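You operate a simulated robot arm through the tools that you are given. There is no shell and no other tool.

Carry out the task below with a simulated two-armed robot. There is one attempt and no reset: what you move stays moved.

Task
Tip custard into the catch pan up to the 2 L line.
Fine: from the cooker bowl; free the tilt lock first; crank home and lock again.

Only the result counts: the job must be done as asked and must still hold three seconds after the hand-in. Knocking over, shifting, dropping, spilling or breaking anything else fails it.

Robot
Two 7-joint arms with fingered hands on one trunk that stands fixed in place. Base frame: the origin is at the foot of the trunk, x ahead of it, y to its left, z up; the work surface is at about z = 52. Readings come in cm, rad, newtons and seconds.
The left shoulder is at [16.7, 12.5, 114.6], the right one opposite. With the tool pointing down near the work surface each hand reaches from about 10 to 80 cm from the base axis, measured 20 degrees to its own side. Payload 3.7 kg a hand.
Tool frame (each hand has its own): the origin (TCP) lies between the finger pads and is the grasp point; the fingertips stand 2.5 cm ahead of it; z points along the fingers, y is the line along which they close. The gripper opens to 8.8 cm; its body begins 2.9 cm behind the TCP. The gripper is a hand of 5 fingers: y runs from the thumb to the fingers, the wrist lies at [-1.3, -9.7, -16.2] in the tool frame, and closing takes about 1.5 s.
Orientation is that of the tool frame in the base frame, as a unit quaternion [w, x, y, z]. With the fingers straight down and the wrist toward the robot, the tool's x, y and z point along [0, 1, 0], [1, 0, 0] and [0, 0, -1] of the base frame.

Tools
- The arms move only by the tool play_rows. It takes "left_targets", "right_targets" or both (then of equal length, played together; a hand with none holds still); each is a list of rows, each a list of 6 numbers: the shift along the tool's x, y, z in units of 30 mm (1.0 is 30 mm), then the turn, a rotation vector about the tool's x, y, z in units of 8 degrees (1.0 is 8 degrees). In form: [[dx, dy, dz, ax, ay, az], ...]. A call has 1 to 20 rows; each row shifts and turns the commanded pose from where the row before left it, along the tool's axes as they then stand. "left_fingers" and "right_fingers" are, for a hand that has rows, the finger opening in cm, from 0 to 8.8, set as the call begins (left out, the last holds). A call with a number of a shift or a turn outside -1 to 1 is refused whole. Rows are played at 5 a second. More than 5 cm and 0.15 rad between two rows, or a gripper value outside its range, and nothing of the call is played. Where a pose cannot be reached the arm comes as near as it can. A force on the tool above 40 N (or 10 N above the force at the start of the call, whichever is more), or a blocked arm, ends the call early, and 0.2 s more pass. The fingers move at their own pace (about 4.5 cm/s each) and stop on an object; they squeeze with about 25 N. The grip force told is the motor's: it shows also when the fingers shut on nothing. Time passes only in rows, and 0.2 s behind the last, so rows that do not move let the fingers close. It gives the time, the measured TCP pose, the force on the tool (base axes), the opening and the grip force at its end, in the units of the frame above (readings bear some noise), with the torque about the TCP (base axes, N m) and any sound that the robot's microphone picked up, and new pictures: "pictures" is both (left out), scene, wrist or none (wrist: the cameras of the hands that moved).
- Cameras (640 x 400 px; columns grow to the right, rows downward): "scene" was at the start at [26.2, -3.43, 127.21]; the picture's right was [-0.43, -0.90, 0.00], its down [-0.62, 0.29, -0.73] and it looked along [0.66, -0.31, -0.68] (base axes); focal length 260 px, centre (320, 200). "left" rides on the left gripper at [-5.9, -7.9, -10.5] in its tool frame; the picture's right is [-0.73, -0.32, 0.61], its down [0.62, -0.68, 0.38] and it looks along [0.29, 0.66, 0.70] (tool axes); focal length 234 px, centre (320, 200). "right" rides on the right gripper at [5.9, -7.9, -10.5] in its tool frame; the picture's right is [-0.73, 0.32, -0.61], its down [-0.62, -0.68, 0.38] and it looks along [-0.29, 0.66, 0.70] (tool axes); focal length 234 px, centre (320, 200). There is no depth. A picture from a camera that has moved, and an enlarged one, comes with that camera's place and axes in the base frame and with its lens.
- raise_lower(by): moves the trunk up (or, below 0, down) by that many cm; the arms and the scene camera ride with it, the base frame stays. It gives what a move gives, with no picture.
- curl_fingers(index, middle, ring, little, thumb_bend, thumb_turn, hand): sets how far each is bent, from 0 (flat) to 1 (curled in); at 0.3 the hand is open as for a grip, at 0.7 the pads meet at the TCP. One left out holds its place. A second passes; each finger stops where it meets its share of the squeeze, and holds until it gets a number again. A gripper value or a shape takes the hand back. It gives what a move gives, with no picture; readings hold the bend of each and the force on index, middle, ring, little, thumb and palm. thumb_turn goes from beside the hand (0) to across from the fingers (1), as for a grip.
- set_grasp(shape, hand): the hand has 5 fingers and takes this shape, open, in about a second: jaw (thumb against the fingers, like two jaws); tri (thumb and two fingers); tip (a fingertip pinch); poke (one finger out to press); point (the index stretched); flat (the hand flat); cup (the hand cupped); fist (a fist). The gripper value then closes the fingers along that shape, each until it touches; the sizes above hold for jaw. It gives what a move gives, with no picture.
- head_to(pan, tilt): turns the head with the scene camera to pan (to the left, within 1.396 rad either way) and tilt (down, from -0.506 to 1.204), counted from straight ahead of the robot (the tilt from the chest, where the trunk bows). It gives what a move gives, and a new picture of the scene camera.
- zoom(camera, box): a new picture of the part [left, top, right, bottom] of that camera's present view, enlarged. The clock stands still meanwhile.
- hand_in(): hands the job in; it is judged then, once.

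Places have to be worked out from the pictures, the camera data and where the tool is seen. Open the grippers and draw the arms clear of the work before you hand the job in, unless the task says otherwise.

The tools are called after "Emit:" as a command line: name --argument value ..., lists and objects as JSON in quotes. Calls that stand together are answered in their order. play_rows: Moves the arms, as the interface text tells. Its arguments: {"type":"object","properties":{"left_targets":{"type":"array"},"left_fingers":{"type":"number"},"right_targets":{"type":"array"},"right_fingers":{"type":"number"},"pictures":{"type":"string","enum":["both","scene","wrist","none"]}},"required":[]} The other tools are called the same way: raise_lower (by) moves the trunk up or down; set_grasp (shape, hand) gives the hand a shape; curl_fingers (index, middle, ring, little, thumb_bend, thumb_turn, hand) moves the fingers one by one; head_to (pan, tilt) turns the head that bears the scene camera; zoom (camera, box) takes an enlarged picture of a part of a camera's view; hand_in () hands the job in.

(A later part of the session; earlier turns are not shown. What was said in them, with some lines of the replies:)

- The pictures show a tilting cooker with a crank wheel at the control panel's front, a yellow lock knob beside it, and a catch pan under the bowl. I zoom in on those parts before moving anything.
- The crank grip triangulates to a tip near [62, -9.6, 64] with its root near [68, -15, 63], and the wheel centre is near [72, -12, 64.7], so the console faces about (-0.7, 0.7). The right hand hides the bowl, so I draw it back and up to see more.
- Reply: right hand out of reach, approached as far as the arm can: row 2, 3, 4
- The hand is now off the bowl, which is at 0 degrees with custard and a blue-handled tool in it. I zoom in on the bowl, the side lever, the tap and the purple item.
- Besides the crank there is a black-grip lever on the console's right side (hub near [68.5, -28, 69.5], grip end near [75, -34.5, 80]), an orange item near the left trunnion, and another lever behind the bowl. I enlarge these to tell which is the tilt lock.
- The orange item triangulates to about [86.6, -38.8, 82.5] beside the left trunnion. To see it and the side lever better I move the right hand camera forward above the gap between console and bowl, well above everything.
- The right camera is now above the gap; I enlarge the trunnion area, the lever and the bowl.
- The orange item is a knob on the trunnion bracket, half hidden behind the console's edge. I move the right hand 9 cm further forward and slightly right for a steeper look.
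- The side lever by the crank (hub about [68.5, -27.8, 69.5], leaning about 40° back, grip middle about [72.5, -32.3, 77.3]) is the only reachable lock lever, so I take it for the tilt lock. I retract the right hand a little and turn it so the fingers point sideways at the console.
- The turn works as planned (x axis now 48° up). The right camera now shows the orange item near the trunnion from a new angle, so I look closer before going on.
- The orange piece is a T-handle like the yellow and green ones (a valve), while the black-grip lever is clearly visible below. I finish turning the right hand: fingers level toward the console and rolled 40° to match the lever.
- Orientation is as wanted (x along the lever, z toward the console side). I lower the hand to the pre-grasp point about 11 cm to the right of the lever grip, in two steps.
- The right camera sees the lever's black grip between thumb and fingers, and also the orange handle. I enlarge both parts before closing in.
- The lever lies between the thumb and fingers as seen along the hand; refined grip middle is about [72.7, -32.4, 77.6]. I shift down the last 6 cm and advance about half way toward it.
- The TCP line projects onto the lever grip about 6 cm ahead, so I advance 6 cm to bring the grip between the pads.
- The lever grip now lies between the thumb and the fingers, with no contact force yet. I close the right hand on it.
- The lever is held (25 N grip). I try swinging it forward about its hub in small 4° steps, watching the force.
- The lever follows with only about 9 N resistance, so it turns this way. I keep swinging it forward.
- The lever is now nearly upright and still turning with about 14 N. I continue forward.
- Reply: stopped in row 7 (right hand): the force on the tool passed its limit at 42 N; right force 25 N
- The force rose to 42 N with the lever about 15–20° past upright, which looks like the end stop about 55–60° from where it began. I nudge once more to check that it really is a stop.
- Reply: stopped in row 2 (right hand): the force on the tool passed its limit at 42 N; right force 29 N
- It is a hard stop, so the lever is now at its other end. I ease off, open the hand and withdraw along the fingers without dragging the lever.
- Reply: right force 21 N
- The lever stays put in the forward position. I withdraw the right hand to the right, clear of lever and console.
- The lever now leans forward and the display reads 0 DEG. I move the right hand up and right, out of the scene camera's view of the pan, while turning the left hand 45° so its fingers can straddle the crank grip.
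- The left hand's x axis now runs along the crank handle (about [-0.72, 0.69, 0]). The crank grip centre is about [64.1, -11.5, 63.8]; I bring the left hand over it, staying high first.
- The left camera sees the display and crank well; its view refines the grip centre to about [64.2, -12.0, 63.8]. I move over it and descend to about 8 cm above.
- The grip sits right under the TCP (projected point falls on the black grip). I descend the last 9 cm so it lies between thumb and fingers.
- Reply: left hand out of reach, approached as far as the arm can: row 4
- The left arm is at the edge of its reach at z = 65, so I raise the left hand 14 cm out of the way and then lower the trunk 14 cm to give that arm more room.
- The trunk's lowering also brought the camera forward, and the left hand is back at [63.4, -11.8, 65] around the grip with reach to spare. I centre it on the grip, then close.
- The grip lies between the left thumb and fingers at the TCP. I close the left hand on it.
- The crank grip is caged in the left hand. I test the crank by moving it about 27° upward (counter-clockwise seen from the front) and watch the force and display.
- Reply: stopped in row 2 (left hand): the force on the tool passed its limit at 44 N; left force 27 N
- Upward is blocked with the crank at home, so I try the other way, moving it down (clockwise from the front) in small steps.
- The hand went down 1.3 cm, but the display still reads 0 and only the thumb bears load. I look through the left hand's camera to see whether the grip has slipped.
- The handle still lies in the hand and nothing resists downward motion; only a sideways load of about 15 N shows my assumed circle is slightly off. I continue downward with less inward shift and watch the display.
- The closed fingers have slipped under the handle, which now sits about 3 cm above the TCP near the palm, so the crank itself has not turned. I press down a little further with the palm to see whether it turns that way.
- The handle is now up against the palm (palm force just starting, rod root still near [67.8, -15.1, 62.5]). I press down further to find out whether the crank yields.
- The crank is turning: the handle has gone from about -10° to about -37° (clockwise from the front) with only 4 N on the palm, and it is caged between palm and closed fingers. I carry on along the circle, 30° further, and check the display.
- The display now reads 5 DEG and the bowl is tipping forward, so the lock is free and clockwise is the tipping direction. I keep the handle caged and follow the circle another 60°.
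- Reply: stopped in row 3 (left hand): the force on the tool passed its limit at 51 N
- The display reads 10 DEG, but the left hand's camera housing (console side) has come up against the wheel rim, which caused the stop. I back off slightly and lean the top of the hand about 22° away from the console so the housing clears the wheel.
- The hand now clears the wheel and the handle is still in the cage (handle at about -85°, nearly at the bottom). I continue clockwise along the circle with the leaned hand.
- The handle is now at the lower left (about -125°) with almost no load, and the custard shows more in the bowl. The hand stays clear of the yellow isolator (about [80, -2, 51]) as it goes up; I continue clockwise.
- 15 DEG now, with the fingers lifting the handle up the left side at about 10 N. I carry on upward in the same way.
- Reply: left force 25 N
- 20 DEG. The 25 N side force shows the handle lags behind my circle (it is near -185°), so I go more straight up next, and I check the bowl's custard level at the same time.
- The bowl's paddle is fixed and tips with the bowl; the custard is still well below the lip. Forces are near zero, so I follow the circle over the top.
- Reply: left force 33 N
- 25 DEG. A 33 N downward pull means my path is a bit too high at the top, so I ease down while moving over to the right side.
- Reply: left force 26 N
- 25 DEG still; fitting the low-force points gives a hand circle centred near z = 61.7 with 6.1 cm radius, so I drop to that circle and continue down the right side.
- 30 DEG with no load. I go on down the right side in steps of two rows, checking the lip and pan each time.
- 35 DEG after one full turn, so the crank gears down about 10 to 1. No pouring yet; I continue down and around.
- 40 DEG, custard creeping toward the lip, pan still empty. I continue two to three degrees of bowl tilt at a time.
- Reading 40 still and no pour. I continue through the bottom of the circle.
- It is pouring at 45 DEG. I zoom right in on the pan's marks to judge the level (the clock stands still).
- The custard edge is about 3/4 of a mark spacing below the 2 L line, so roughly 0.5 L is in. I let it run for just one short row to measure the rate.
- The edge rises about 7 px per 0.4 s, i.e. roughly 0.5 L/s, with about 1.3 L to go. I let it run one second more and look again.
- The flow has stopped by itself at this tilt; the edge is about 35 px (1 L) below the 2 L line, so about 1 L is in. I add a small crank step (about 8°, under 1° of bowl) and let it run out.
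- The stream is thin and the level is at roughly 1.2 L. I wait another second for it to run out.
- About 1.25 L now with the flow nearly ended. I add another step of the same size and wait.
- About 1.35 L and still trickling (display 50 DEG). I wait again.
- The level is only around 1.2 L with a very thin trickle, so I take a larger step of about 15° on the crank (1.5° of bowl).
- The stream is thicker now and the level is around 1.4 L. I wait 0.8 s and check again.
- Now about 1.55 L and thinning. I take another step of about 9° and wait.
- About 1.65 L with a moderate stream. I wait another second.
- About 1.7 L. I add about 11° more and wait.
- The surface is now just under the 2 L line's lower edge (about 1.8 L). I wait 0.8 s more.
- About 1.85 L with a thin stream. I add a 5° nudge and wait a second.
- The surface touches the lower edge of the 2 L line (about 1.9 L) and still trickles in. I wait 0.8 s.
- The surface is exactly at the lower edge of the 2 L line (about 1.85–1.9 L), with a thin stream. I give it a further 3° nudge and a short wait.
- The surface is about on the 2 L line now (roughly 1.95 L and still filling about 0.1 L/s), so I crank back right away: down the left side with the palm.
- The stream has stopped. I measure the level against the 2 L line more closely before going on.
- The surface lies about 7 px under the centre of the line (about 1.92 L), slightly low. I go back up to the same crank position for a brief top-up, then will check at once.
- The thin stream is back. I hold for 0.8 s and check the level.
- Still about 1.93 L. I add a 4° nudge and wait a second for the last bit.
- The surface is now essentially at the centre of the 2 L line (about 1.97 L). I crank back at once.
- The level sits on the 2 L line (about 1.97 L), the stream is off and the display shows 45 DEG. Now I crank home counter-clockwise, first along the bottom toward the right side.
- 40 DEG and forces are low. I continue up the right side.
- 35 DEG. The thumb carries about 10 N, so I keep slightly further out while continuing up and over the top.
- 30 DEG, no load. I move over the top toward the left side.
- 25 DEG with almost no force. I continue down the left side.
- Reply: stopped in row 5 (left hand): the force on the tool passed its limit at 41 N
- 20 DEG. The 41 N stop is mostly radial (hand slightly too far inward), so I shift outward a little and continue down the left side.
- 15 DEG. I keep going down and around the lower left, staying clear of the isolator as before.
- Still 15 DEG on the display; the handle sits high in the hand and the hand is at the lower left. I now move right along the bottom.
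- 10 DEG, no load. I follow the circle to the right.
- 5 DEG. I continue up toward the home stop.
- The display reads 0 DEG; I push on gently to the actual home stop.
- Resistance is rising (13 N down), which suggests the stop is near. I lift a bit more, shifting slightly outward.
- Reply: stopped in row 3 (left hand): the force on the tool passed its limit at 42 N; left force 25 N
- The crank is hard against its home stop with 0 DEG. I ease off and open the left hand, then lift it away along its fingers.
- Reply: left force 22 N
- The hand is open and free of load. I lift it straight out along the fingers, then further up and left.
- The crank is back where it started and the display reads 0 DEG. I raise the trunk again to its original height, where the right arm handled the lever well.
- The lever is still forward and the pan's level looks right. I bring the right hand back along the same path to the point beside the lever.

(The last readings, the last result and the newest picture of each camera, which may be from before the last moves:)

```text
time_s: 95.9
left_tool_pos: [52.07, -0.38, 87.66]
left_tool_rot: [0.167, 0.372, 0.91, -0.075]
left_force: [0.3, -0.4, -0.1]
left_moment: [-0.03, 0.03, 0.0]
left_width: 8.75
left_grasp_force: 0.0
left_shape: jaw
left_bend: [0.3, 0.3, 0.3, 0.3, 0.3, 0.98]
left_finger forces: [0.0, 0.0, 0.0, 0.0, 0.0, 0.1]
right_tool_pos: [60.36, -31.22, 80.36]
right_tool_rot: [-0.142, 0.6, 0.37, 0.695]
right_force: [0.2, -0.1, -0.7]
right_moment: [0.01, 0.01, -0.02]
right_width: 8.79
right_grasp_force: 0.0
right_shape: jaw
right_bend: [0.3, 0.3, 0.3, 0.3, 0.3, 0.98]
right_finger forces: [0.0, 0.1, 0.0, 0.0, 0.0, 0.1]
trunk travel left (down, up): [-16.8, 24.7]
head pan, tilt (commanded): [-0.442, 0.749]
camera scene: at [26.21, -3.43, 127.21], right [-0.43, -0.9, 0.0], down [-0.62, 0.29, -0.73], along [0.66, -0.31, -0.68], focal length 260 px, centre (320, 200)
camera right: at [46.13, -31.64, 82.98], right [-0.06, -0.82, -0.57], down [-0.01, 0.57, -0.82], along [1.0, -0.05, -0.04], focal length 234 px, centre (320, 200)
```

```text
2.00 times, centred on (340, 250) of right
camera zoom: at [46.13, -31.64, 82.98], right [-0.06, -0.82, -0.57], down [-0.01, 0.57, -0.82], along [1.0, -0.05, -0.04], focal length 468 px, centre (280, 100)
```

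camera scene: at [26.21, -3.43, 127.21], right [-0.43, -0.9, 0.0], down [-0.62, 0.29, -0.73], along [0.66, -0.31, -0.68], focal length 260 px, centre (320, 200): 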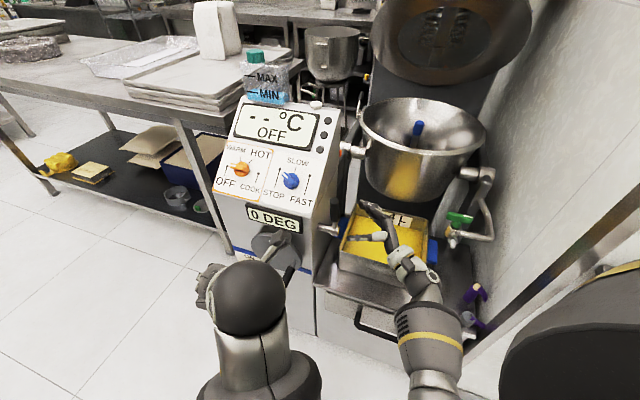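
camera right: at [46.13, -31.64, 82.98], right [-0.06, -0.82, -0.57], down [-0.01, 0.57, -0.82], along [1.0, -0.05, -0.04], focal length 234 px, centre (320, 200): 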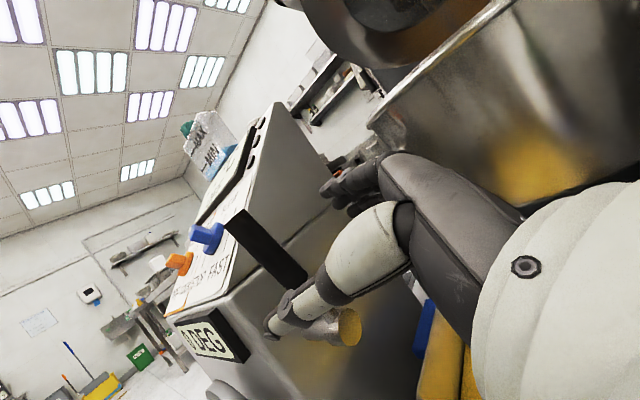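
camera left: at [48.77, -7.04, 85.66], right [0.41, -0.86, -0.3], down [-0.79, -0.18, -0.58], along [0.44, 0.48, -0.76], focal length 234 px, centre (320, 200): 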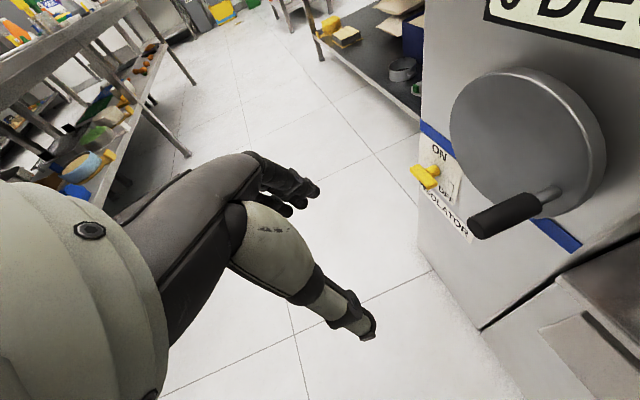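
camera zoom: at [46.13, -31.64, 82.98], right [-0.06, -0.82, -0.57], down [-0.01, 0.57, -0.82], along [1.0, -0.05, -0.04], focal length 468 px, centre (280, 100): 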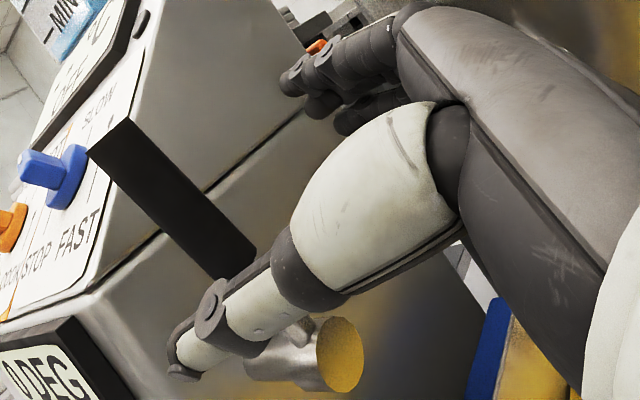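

The lever is in line with the hand (the point 8 cm ahead falls on its grip). I advance 7.9 cm and close the fingers on it.

Emit:
play_rows --right_targets '[[0, 0, 0.9, 0, 0, 0], [0, 0, 0.9, 0, 0, 0], [0, 0, 0.83, 0, 0, 0], [0, 0, 0, 0, 0, 0]]' --pictures "wrist"

Emit:
zoom --camera "right" --box '[240, 150, 440, 350]'

Emit:
zoom --camera "scene" --box '[300, 150, 440, 270]'

```text
time_s: 96.9
left_tool_pos: [52.05, -0.49, 87.51]
left_tool_rot: [0.165, 0.371, 0.911, -0.075]
left_force: [0.2, -0.2, -0.8]
left_moment: [-0.01, 0.0, 0.02]
left_width: 8.79
left_grasp_force: 0.0
left_shape: jaw
left_bend: [0.3, 0.3, 0.3, 0.3, 0.3, 0.98]
left_finger forces: [0.0, 0.0, 0.1, 0.0, 0.1, 0.0]
right_tool_pos: [66.19, -25.84, 80.38]
right_tool_rot: [-0.141, 0.6, 0.371, 0.694]
right_force: [-0.1, -0.4, -0.8]
right_moment: [0.03, 0.01, -0.01]
right_width: 8.79
right_grasp_force: 0.0
right_shape: jaw
right_bend: [0.3, 0.3, 0.3, 0.3, 0.3, 0.98]
right_finger forces: [0.1, 0.0, 0.0, 0.0, 0.0, 0.1]
trunk travel left (down, up): [-16.8, 24.7]
head pan, tilt (commanded): [-0.442, 0.749]
camera right: at [51.88, -26.25, 83.03], right [-0.06, -0.82, -0.57], down [-0.01, 0.57, -0.82], along [1.0, -0.05, -0.04], focal length 234 px, centre (320, 200)
```

right: 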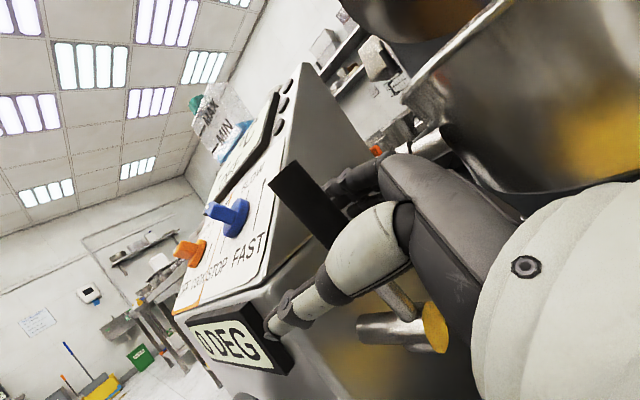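

```text
2.00 times, centred on (340, 250) of right
camera zoom: at [51.88, -26.25, 83.03], right [-0.06, -0.82, -0.57], down [-0.01, 0.57, -0.82], along [1.0, -0.05, -0.04], focal length 468 px, centre (280, 100)
```

zoom: 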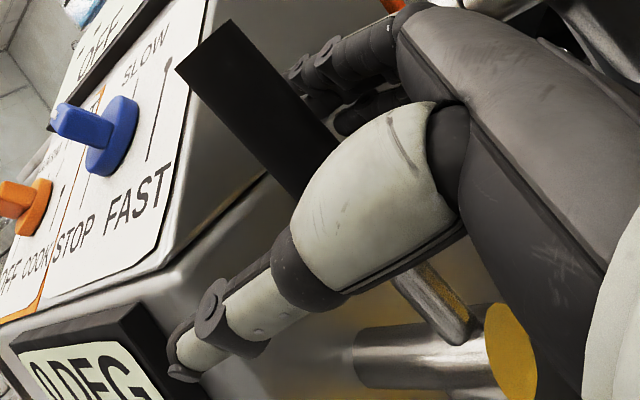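

```text
3.33 times, centred on (370, 210) of scene
camera zoom: at [26.21, -3.42, 127.21], right [-0.43, -0.9, 0.0], down [-0.62, 0.29, -0.73], along [0.66, -0.31, -0.68], focal length 865 px, centre (153, 167)
```

zoom: 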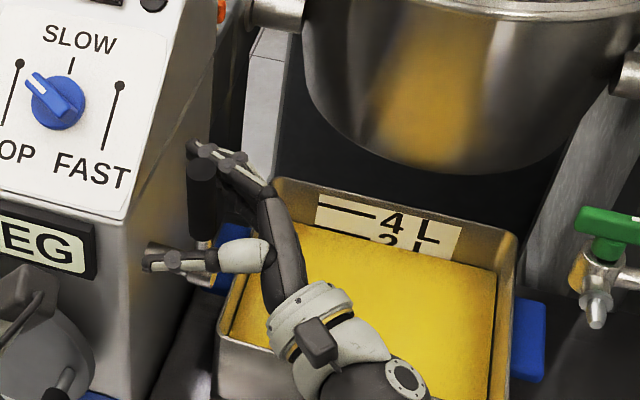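

The lever grip is between the right thumb and fingers with no contact yet. I close on it.

Emit:
play_rows --right_targets '[[0, 0, 0, 0, 0, 0], [0, 0, 0, 0, 0, 0], [0, 0, 0, 0, 0, 0], [0, 0, 0, 0, 0, 0], [0, 0, 0, 0, 0, 0], [0, 0, 0, 0, 0, 0], [0, 0, 0, 0, 0, 0], [0, 0, 0, 0, 0, 0], [0, 0, 0, 0, 0, 0]]' --right_fingers 0 --pictures "wrist"

```text
time_s: 98.9
left_tool_pos: [52.03, -0.43, 87.47]
left_tool_rot: [0.166, 0.371, 0.911, -0.074]
left_force: [0.2, 0.5, 0.5]
left_moment: [0.02, 0.03, -0.01]
left_width: 8.78
left_grasp_force: 0.0
left_shape: jaw
left_bend: [0.3, 0.3, 0.3, 0.3, 0.3, 0.98]
left_finger forces: [0.0, 0.0, 0.0, 0.0, 0.1, 0.1]
right_tool_pos: [66.16, -25.8, 80.15]
right_tool_rot: [-0.142, 0.6, 0.371, 0.694]
right_force: [4.8, 7.0, -1.4]
right_moment: [-0.07, -0.07, 0.0]
right_width: 0.6
right_grasp_force: 24.7
right_shape: jaw
right_bend: [0.74, 0.7, 0.7, 0.69, 0.76, 1.0]
right_finger forces: [6.0, 3.2, 1.1, 1.7, 13.9, 0.0]
trunk travel left (down, up): [-16.8, 24.7]
head pan, tilt (commanded): [-0.442, 0.749]
camera right: at [51.89, -26.19, 83.0], right [-0.06, -0.82, -0.57], down [-0.01, 0.57, -0.82], along [1.0, -0.04, -0.04], focal length 234 px, centre (320, 200)
```

right: 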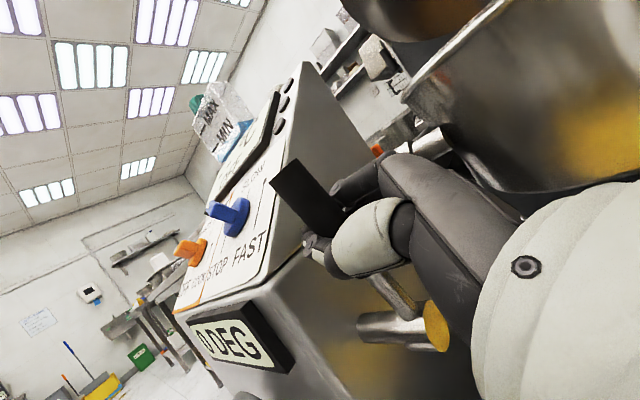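

The grip is firm. I swing the lever back the way it came, in 4° steps about its hub.

Emit:
play_rows --right_targets '[[-0.008, 0.233, 0, 0, 0, 0.5], [-0.008, 0.233, 0, 0, 0, 0.5], [-0.008, 0.233, 0, 0, 0, 0.5], [-0.008, 0.233, 0, 0, 0, 0.5], [-0.008, 0.233, 0, 0, 0, 0.5], [-0.008, 0.233, 0, 0, 0, 0.5], [-0.008, 0.233, 0, 0, 0, 0.5], [0, 0, 0, 0, 0, 0]]' --pictures "wrist"

Emit:
zoom --camera "scene" --box '[300, 150, 440, 270]'

```text
time_s: 100.7
left_tool_pos: [52.27, -0.47, 87.46]
left_tool_rot: [0.165, 0.371, 0.911, -0.075]
left_force: [0.4, 0.5, 0.5]
left_moment: [-0.02, 0.02, -0.03]
left_width: 8.79
left_grasp_force: 0.0
left_shape: jaw
left_bend: [0.3, 0.3, 0.3, 0.3, 0.3, 0.98]
left_finger forces: [0.1, 0.0, 0.0, 0.0, 0.0, 0.0]
right_tool_pos: [69.42, -29.05, 80.37]
right_tool_rot: [-0.307, 0.674, 0.215, 0.637]
right_force: [8.4, 20.0, -22.5]
right_moment: [0.15, 0.04, 0.03]
right_width: 0.66
right_grasp_force: 25.4
right_shape: jaw
right_bend: [0.74, 0.7, 0.7, 0.7, 0.76, 1.0]
right_finger forces: [8.6, 3.7, 0.8, 2.0, 26.5, 0.0]
trunk travel left (down, up): [-16.8, 24.7]
head pan, tilt (commanded): [-0.442, 0.749]
camera right: at [56.86, -31.4, 87.34], right [-0.29, -0.58, -0.76], down [-0.25, 0.82, -0.52], along [0.92, 0.04, -0.38], focal length 234 px, centre (320, 200)
```

right: 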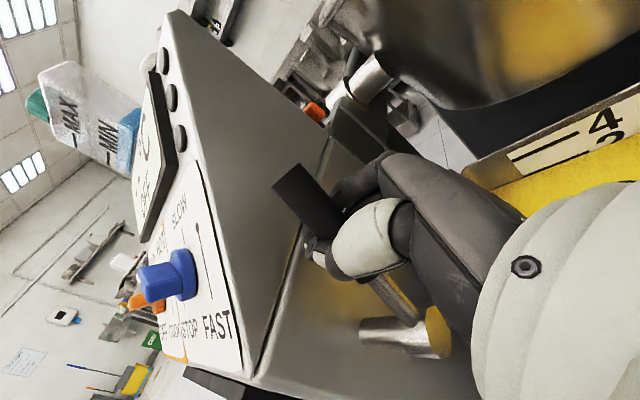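

```text
3.33 times, centred on (370, 210) of scene
camera zoom: at [26.51, -3.32, 127.13], right [-0.43, -0.9, 0.0], down [-0.62, 0.29, -0.73], along [0.66, -0.31, -0.68], focal length 865 px, centre (153, 167)
```

zoom: 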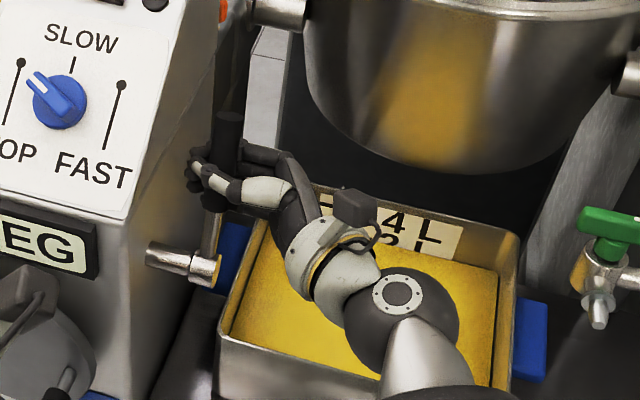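

The lever is past upright and moving back, but the force shows I pull a bit outward and away. I continue with a small inward and forward correction.

Emit:
play_rows --right_targets '[[-0.12, 0.233, 0.08, 0, 0, 0.5], [-0.05, 0.233, 0.03, 0, 0, 0.5], [-0.03, 0.233, 0.0, 0, 0, 0.5], [-0.02, 0.233, 0, 0, 0, 0.5], [0, 0, 0, 0, 0, 0]]' --pictures "wrist"

Emit:
zoom --camera "scene" --box '[300, 150, 440, 270]'

```text
time_s: 101.9
left_tool_pos: [52.28, -0.45, 87.47]
left_tool_rot: [0.166, 0.37, 0.911, -0.075]
left_force: [0.7, -0.6, -0.6]
left_moment: [-0.01, -0.03, 0.0]
left_width: 8.77
left_grasp_force: 0.0
left_shape: jaw
left_bend: [0.3, 0.3, 0.3, 0.3, 0.3, 0.98]
left_finger forces: [0.0, 0.1, 0.1, 0.0, 0.0, 0.0]
right_tool_pos: [71.34, -30.96, 79.53]
right_tool_rot: [-0.392, 0.695, 0.12, 0.591]
right_force: [0.2, 15.0, -10.4]
right_moment: [0.09, 0.05, 0.0]
right_width: 0.67
right_grasp_force: 25.2
right_shape: jaw
right_bend: [0.74, 0.7, 0.7, 0.7, 0.76, 1.0]
right_finger forces: [8.6, 1.6, 0.2, 1.3, 12.1, 0.0]
trunk travel left (down, up): [-16.8, 24.7]
head pan, tilt (commanded): [-0.442, 0.749]
camera right: at [60.27, -34.76, 88.04], right [-0.44, -0.42, -0.8], down [-0.32, 0.9, -0.29], along [0.84, 0.13, -0.53], focal length 234 px, centre (320, 200)
```

right: 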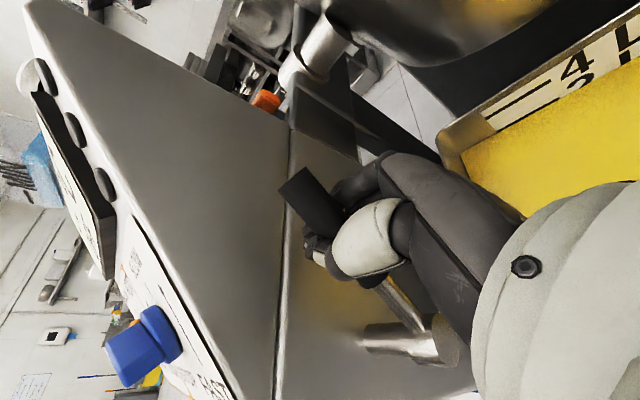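

```text
3.33 times, centred on (370, 210) of scene
camera zoom: at [26.3, -3.34, 127.2], right [-0.43, -0.9, 0.0], down [-0.62, 0.29, -0.73], along [0.66, -0.31, -0.68], focal length 865 px, centre (153, 167)
```

zoom: 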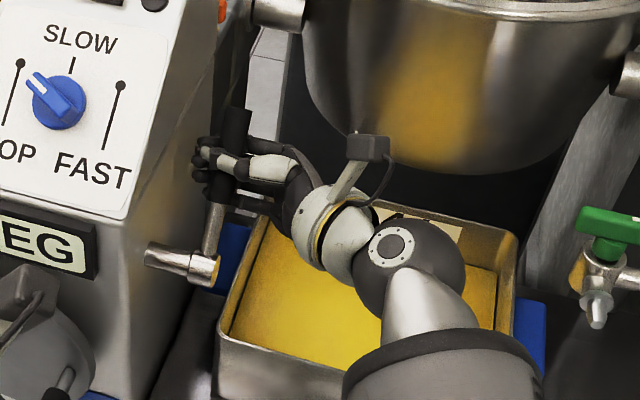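

The lever is nearly back (originally the grip was held at [72.5, -32.1, 78.0]). I continue until it meets its stop.

Emit:
play_rows --right_targets '[[-0.06, 0.233, 0.02, 0, 0, 0.5], [-0.03, 0.233, 0.0, 0, 0, 0.5], [-0.02, 0.233, 0, 0, 0, 0.5], [-0.02, 0.233, 0, 0, 0, 0.5], [0, 0, 0, 0, 0, 0]]' --pictures "wrist"

Emit:
zoom --camera "scene" --box '[300, 150, 440, 270]'

```text
time_s: 103.1
left_tool_pos: [51.81, -0.38, 87.79]
left_tool_rot: [0.169, 0.372, 0.91, -0.075]
left_force: [-0.4, 0.5, -1.3]
left_moment: [-0.01, 0.01, 0.01]
left_width: 8.8
left_grasp_force: 0.0
left_shape: jaw
left_bend: [0.3, 0.3, 0.3, 0.3, 0.3, 0.98]
left_finger forces: [0.0, 0.1, 0.1, 0.0, 0.0, 0.0]
right_tool_pos: [72.77, -31.91, 78.39]
right_tool_rot: [-0.474, 0.701, 0.027, 0.532]
right_force: [-18.6, 17.1, 16.2]
right_moment: [-0.05, 0.0, -0.04]
right_width: 0.81
right_grasp_force: 25.0
right_shape: jaw
right_bend: [0.75, 0.7, 0.7, 0.7, 0.78, 1.0]
right_finger forces: [0.1, 0.0, 0.0, 0.0, 25.8, 0.1]
trunk travel left (down, up): [-16.8, 24.7]
head pan, tilt (commanded): [-0.442, 0.749]
stopped in row 5 (right hand): the force on the tool passed its limit at 41 N (the readings are from after the stop); the commanded pose is now the measured one
camera right: at [63.4, -37.71, 87.77], right [-0.58, -0.26, -0.77], down [-0.36, 0.93, -0.04], along [0.73, 0.26, -0.63], focal length 234 px, centre (320, 200)
```

right: 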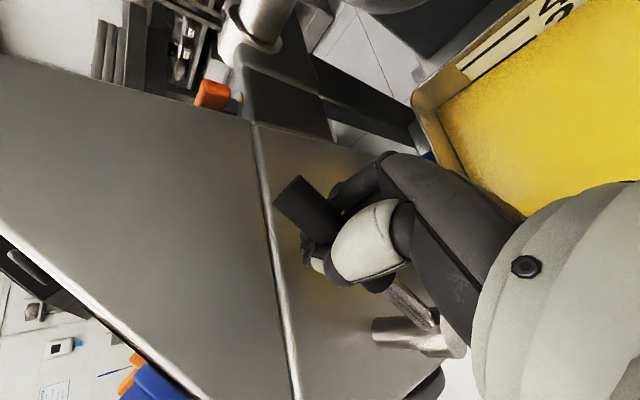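

```text
3.33 times, centred on (370, 210) of scene
camera zoom: at [25.8, -3.24, 127.34], right [-0.43, -0.9, 0.0], down [-0.61, 0.29, -0.73], along [0.66, -0.31, -0.68], focal length 865 px, centre (153, 167)
```

zoom: 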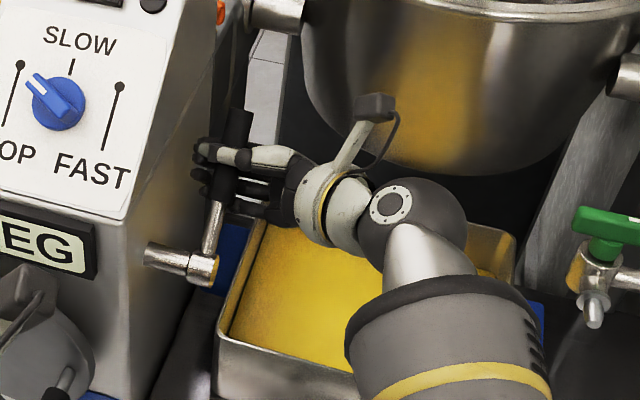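

The lever is firmly at its stop, back at the original place. I ease off, open the right hand and check the lever's position.

Emit:
play_rows --right_targets '[[0, -0.1, 0, 0, 0, 0], [0, 0, 0, 0, 0, 0]]' --pictures "none"

Emit:
play_rows --right_targets '[[0, 0, 0, 0, 0, 0], [0, 0, 0, 0, 0, 0], [0, 0, 0, 0, 0, 0], [0, 0, 0, 0, 0, 0], [0, 0, 0, 0, 0, 0], [0, 0, 0, 0, 0, 0], [0, 0, 0, 0, 0, 0]]' --right_fingers 8.8 --pictures "wrist"

Emit:
zoom --camera "scene" --box '[310, 150, 430, 250]'

```text
time_s: 103.7
left_tool_pos: [51.82, -0.3, 87.78]
left_tool_rot: [0.168, 0.371, 0.91, -0.075]
left_force: [0.4, 0.3, 0.4]
left_moment: [0.0, -0.02, 0.0]
left_width: 8.78
left_grasp_force: 0.0
left_shape: jaw
left_bend: [0.3, 0.3, 0.3, 0.3, 0.3, 0.98]
left_finger forces: [0.0, 0.0, 0.1, 0.1, 0.1, 0.1]
right_tool_pos: [72.76, -31.98, 78.33]
right_tool_rot: [-0.472, 0.703, 0.025, 0.532]
right_force: [-10.9, 19.0, 16.9]
right_moment: [-0.08, 0.03, -0.12]
right_width: 0.82
right_grasp_force: 24.7
right_shape: jaw
right_bend: [0.75, 0.7, 0.7, 0.7, 0.78, 1.0]
right_finger forces: [0.1, 0.0, 0.0, 0.5, 26.2, 0.0]
trunk travel left (down, up): [-16.8, 24.7]
head pan, tilt (commanded): [-0.442, 0.749]
```

```text
time_s: 105.3
left_tool_pos: [52.23, -0.44, 87.55]
left_tool_rot: [0.166, 0.371, 0.91, -0.074]
left_force: [0.7, 0.0, -0.2]
left_moment: [0.03, -0.01, -0.01]
left_width: 8.78
left_grasp_force: 0.1
left_shape: jaw
left_bend: [0.3, 0.3, 0.3, 0.3, 0.3, 0.98]
left_finger forces: [0.0, 0.0, 0.0, 0.0, 0.0, 0.0]
right_tool_pos: [72.89, -32.25, 77.89]
right_tool_rot: [-0.472, 0.704, 0.023, 0.53]
right_force: [0.2, 0.4, -0.5]
right_moment: [0.0, -0.01, 0.03]
right_width: 8.77
right_grasp_force: 0.2
right_shape: jaw
right_bend: [0.3, 0.3, 0.3, 0.3, 0.3, 0.98]
right_finger forces: [0.1, 0.1, 0.1, 0.0, 0.1, 0.1]
trunk travel left (down, up): [-16.8, 24.7]
head pan, tilt (commanded): [-0.442, 0.749]
camera right: at [63.45, -37.91, 87.47], right [-0.58, -0.26, -0.77], down [-0.36, 0.93, -0.04], along [0.73, 0.25, -0.64], focal length 234 px, centre (320, 200)
```

right: 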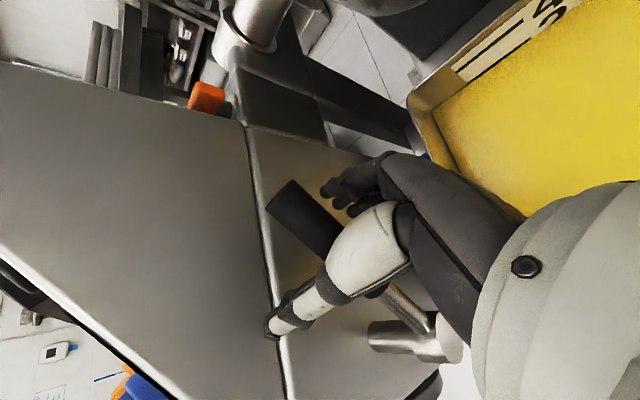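

```text
4.00 times, centred on (370, 200) of scene
camera zoom: at [26.2, -3.43, 127.21], right [-0.43, -0.9, 0.0], down [-0.62, 0.29, -0.73], along [0.66, -0.31, -0.68], focal length 1038 px, centre (120, 200)
```

zoom: 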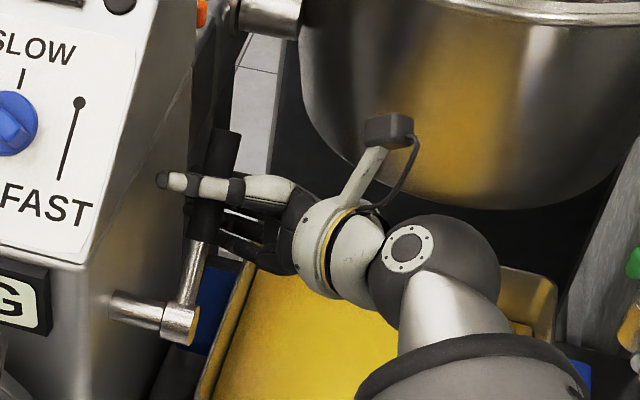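

The lever matches its original position in the same view. I withdraw the right hand sideways and then up, clear of everything.

Emit:
play_rows --right_targets '[[0, 0, -0.9, 0, 0, 0], [0, 0, -0.9, 0, 0, 0], [0, 0, -0.9, 0, 0, 0], [0, 0, -0.9, 0, 0, 0], [0.9, -0.85, -0.07, 0, 0, 0], [0.9, -0.85, -0.07, 0, 0, 0], [0.9, -0.85, -0.07, 0, 0, 0], [0.9, -0.85, -0.07, 0, 0, 0], [0.9, -0.85, -0.07, 0, 0, 0], [0.9, -0.85, -0.07, 0, 0, 0], [0.4, 0, -0.9, 0, 0, 0], [0.4, 0, -0.9, 0, 0, 0], [0, 0, 0, 0, 0, 0]]' --left_targets '[[0.5, 0, -0.5, 0, 0, 0], [0.5, 0, -0.5, 0, 0, 0], [0.5, 0, -0.5, 0, 0, 0], [0, 0, 0, 0, 0, 0], [0, 0, 0, 0, 0, 0], [0, 0, 0, 0, 0, 0], [0, 0, 0, 0, 0, 0], [0, 0, 0, 0, 0, 0], [0, 0, 0, 0, 0, 0], [0, 0, 0, 0, 0, 0], [0, 0, 0, 0, 0, 0], [0, 0, 0, 0, 0, 0], [0, 0, 0, 0, 0, 0]]' --pictures "both"

Emit:
zoom --camera "scene" --box '[220, 150, 460, 320]'

```text
time_s: 108.3
left_tool_pos: [49.8, 3.94, 92.69]
left_tool_rot: [0.204, 0.375, 0.903, -0.053]
left_force: [0.2, 0.0, -0.2]
left_moment: [0.0, 0.02, 0.02]
left_width: 8.79
left_grasp_force: 0.0
left_shape: jaw
left_bend: [0.3, 0.3, 0.3, 0.3, 0.3, 0.98]
left_finger forces: [0.0, 0.0, 0.1, 0.0, 0.1, 0.1]
right_tool_pos: [60.16, -44.36, 101.84]
right_tool_rot: [-0.471, 0.704, 0.023, 0.531]
right_force: [-0.1, 0.6, -0.6]
right_moment: [0.01, 0.0, 0.01]
right_width: 8.76
right_grasp_force: 0.1
right_shape: jaw
right_bend: [0.3, 0.3, 0.3, 0.3, 0.3, 0.98]
right_finger forces: [0.0, 0.0, 0.1, 0.0, 0.1, 0.1]
trunk travel left (down, up): [-16.8, 24.7]
head pan, tilt (commanded): [-0.442, 0.749]
stopped in row 13 (left hand): the arm was blocked; the commanded pose is now the measured one
camera scene: at [26.23, -3.43, 127.2], right [-0.43, -0.9, 0.0], down [-0.62, 0.29, -0.73], along [0.66, -0.31, -0.68], focal length 260 px, centre (320, 200)
camera right: at [50.8, -50.11, 111.38], right [-0.58, -0.26, -0.77], down [-0.36, 0.93, -0.04], along [0.73, 0.25, -0.64], focal length 234 px, centre (320, 200)
camera left: at [44.64, -2.93, 104.23], right [0.43, -0.86, -0.28], down [-0.75, -0.17, -0.64], along [0.5, 0.48, -0.71], focal length 234 px, centre (320, 200)
```

scene: 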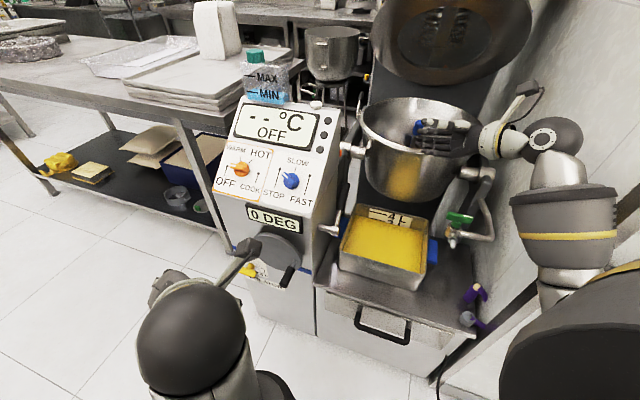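
right: 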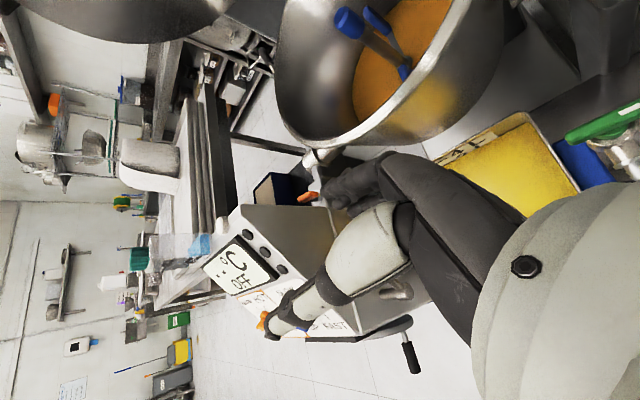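
left: 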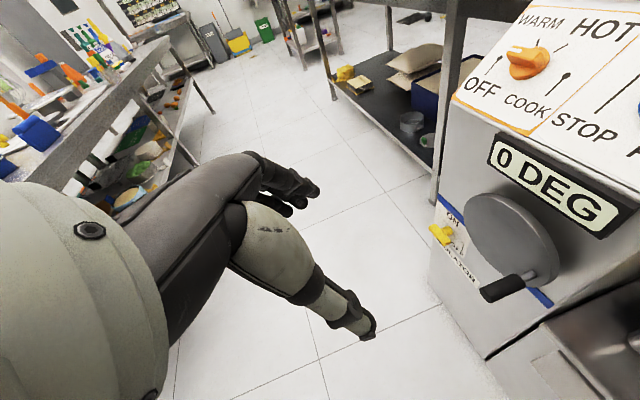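

```text
2.35 times, centred on (340, 235) of scene
camera zoom: at [26.23, -3.43, 127.2], right [-0.43, -0.9, 0.0], down [-0.62, 0.29, -0.73], along [0.66, -0.31, -0.68], focal length 611 px, centre (273, 118)
```

zoom: 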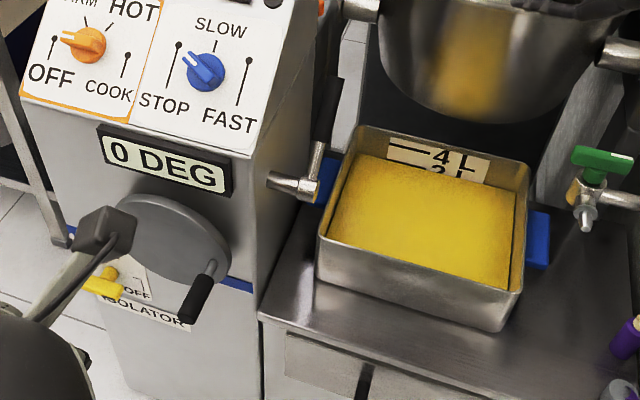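

The lever leans back in its locked position, the crank is home at 0 DEG and the pan is filled to the line. I draw both arms a little further from the work (the left one had merely folded to its limit).

Emit:
play_rows --right_targets '[[0.04, -0.47, -0.83, 0, 0, 0], [0.04, -0.47, -0.83, 0, 0, 0], [0.04, -0.47, -0.83, 0, 0, 0], [0.04, -0.47, -0.83, 0, 0, 0], [0, 0, 0, 0, 0, 0]]' --left_targets '[[0.67, 0.54, 0.3, 0, 0, 0], [0.67, 0.54, 0.3, 0, 0, 0], [0.4, 0.3, 0.3, 0, 0, 0], [0, 0, 0, 0, 0, 0], [0, 0, 0, 0, 0, 0]]' --pictures "both"

Emit:
zoom --camera "scene" --box '[360, 200, 440, 250]'

Emit:
zoom --camera "scene" --box '[220, 150, 460, 320]'

```text
time_s: 109.7
left_tool_pos: [52.98, 11.1, 91.22]
left_tool_rot: [0.242, 0.383, 0.891, -0.026]
left_force: [0.8, 0.4, -0.4]
left_moment: [-0.04, -0.03, -0.05]
left_width: 8.77
left_grasp_force: 0.0
left_shape: jaw
left_bend: [0.3, 0.3, 0.3, 0.3, 0.3, 0.98]
left_finger forces: [0.0, 0.0, 0.1, 0.1, 0.0, 0.0]
right_tool_pos: [50.73, -46.24, 105.61]
right_tool_rot: [-0.472, 0.711, 0.035, 0.52]
right_force: [-0.3, 0.0, -0.3]
right_moment: [-0.03, -0.01, 0.01]
right_width: 8.8
right_grasp_force: 0.1
right_shape: jaw
right_bend: [0.3, 0.3, 0.3, 0.3, 0.3, 0.97]
right_finger forces: [0.1, 0.0, 0.0, 0.1, 0.0, 0.0]
trunk travel left (down, up): [-16.8, 24.7]
head pan, tilt (commanded): [-0.442, 0.749]
stopped in row 5 (left hand): the arm was blocked; the commanded pose is now the measured one
camera scene: at [26.65, -2.37, 127.12], right [-0.43, -0.9, 0.01], down [-0.62, 0.28, -0.73], along [0.66, -0.32, -0.68], focal length 260 px, centre (320, 200)
camera right: at [41.62, -52.08, 115.37], right [-0.59, -0.29, -0.76], down [-0.38, 0.92, -0.06], along [0.71, 0.26, -0.65], focal length 234 px, centre (320, 200)
camera left: at [46.69, 3.96, 101.98], right [0.45, -0.85, -0.25], down [-0.68, -0.15, -0.71], along [0.57, 0.5, -0.65], focal length 234 px, centre (320, 200)
```

scene: 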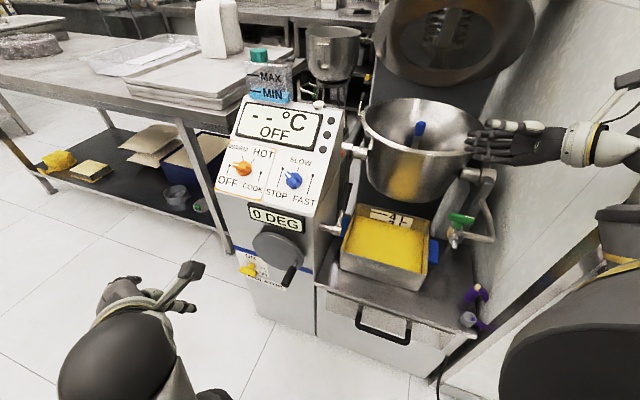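
right: 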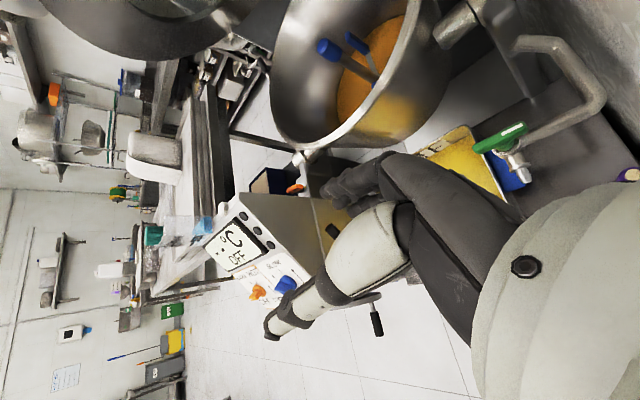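
left: 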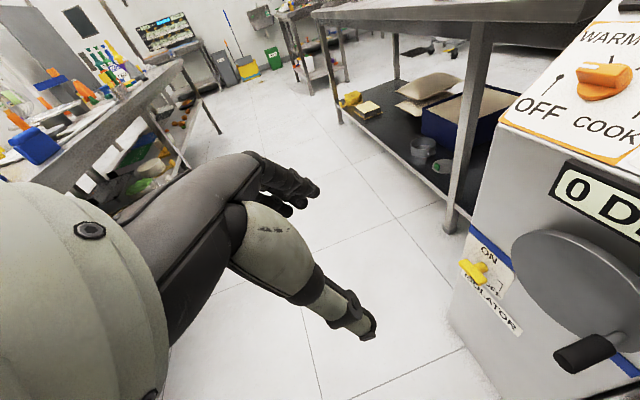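

```text
8.00 times, centred on (400, 225) of scene
camera zoom: at [26.65, -2.37, 127.12], right [-0.43, -0.9, 0.01], down [-0.62, 0.28, -0.73], along [0.66, -0.32, -0.68], focal length 2076 px, centre (-320, 0)
```

zoom: 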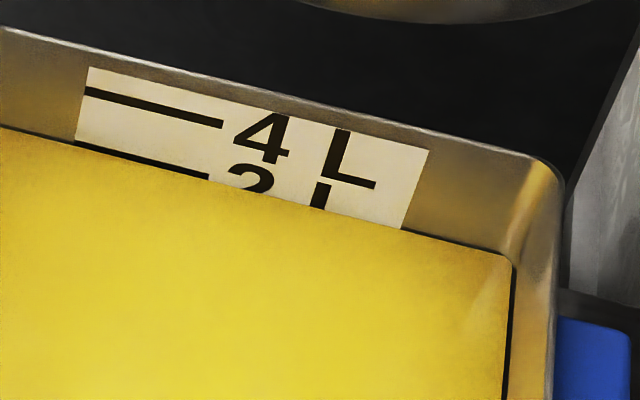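

```text
2.35 times, centred on (340, 235) of scene
camera zoom: at [26.65, -2.37, 127.12], right [-0.43, -0.9, 0.01], down [-0.62, 0.28, -0.73], along [0.66, -0.32, -0.68], focal length 611 px, centre (273, 118)
```

zoom: 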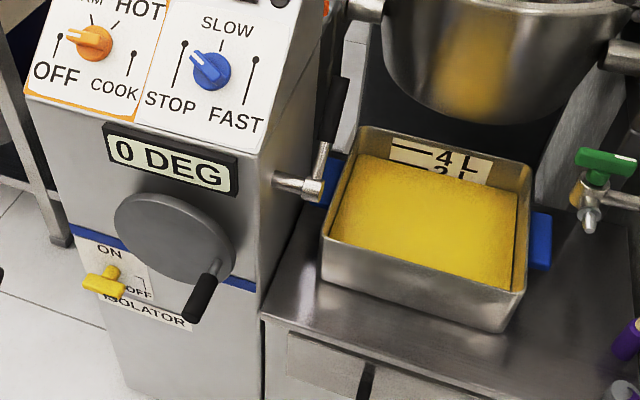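

Everything looks right: the surface sits on the 2 L line, display 0 DEG, lever back. The left arm is pressing into its own fold limit, so I ease it forward and down a little, then compare crank and lever with the starting pictures.

Emit:
play_rows --left_targets '[[0, 0.3, 0.6, 0, 0, 0], [0, 0.3, 0.6, 0, 0, 0], [0, 0.3, 0.6, 0, 0, 0], [0, 0, 0, 0, 0, 0], [0, 0, 0, 0, 0, 0]]' --pictures "scene"

Emit:
zoom --camera "scene" --box '[220, 190, 350, 300]'

Emit:
zoom --camera "scene" --box '[310, 150, 430, 250]'

```text
time_s: 110.9
left_tool_pos: [56.74, 11.61, 86.55]
left_tool_rot: [0.241, 0.382, 0.892, -0.027]
left_force: [-0.6, 0.5, -0.1]
left_moment: [0.0, -0.02, 0.0]
left_width: 8.81
left_grasp_force: 0.1
left_shape: jaw
left_bend: [0.3, 0.3, 0.3, 0.3, 0.3, 0.98]
left_finger forces: [0.0, 0.1, 0.0, 0.0, 0.0, 0.1]
right_tool_pos: [50.72, -46.41, 105.56]
right_tool_rot: [-0.471, 0.712, 0.035, 0.52]
right_force: [0.8, 0.0, -0.5]
right_moment: [0.01, 0.0, 0.03]
right_width: 8.79
right_grasp_force: 0.0
right_shape: jaw
right_bend: [0.3, 0.3, 0.3, 0.3, 0.3, 0.97]
right_finger forces: [0.0, 0.1, 0.1, 0.0, 0.0, 0.0]
trunk travel left (down, up): [-16.8, 24.7]
head pan, tilt (commanded): [-0.442, 0.749]
camera scene: at [26.64, -2.37, 127.14], right [-0.43, -0.9, 0.01], down [-0.62, 0.28, -0.73], along [0.66, -0.32, -0.68], focal length 260 px, centre (320, 200)
```

scene: 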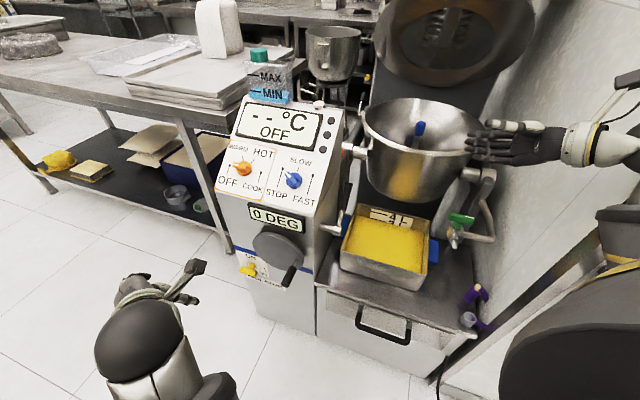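

```text
3.64 times, centred on (285, 245) of scene
camera zoom: at [26.64, -2.37, 127.14], right [-0.43, -0.9, 0.01], down [-0.62, 0.28, -0.73], along [0.66, -0.32, -0.68], focal length 944 px, centre (447, 36)
```

zoom: 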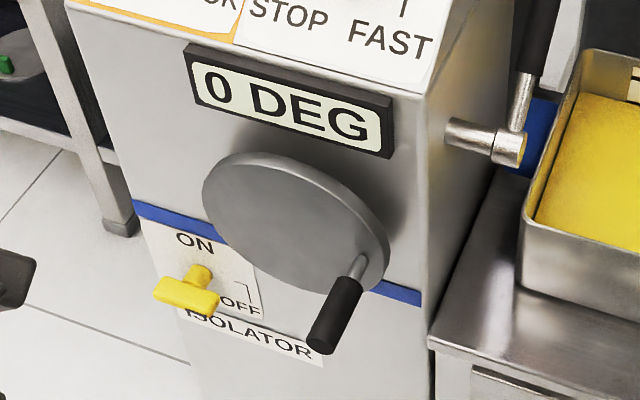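

```text
4.00 times, centred on (370, 200) of scene
camera zoom: at [26.64, -2.37, 127.14], right [-0.43, -0.9, 0.01], down [-0.62, 0.28, -0.73], along [0.66, -0.32, -0.68], focal length 1038 px, centre (120, 200)
```

zoom: 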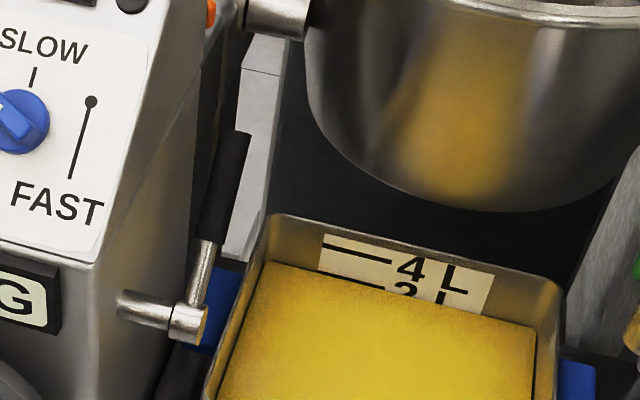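

Crank and lever match their starting positions (allowing for a slight camera shift), the display reads 0 DEG, the surface lies on the 2 L line, and both hands are open and clear. I hand the job in.

Emit:
hand_in

```text
The job is handed in.
```

I tipped custard from the cooker bowl into the catch pan up to the 2 L line and handed the job in. I don't have the judge's result.

- **Level:** the surface lies on the 2 L line, just below its centre. I read that as about 1.97 L from the camera picture, so it could be off by a few hundredths of a litre.
- **Crank:** it is back at its home stop and the display reads 0 DEG.
- **Tilt lock:** nothing on the cooker was labelled as the lock. I took it to be the black-handled lever on the console's right side. I swung it forward before cranking and back to its original stop afterwards. I didn't try the crank again to prove the lock holds.
- **Surroundings:** I saw no spill and nothing was knocked over. The left hand's camera housing pressed briefly against the crank wheel while tipping, and I saw no damage.
- **Arms:** both hands are open and clear of the cooker.
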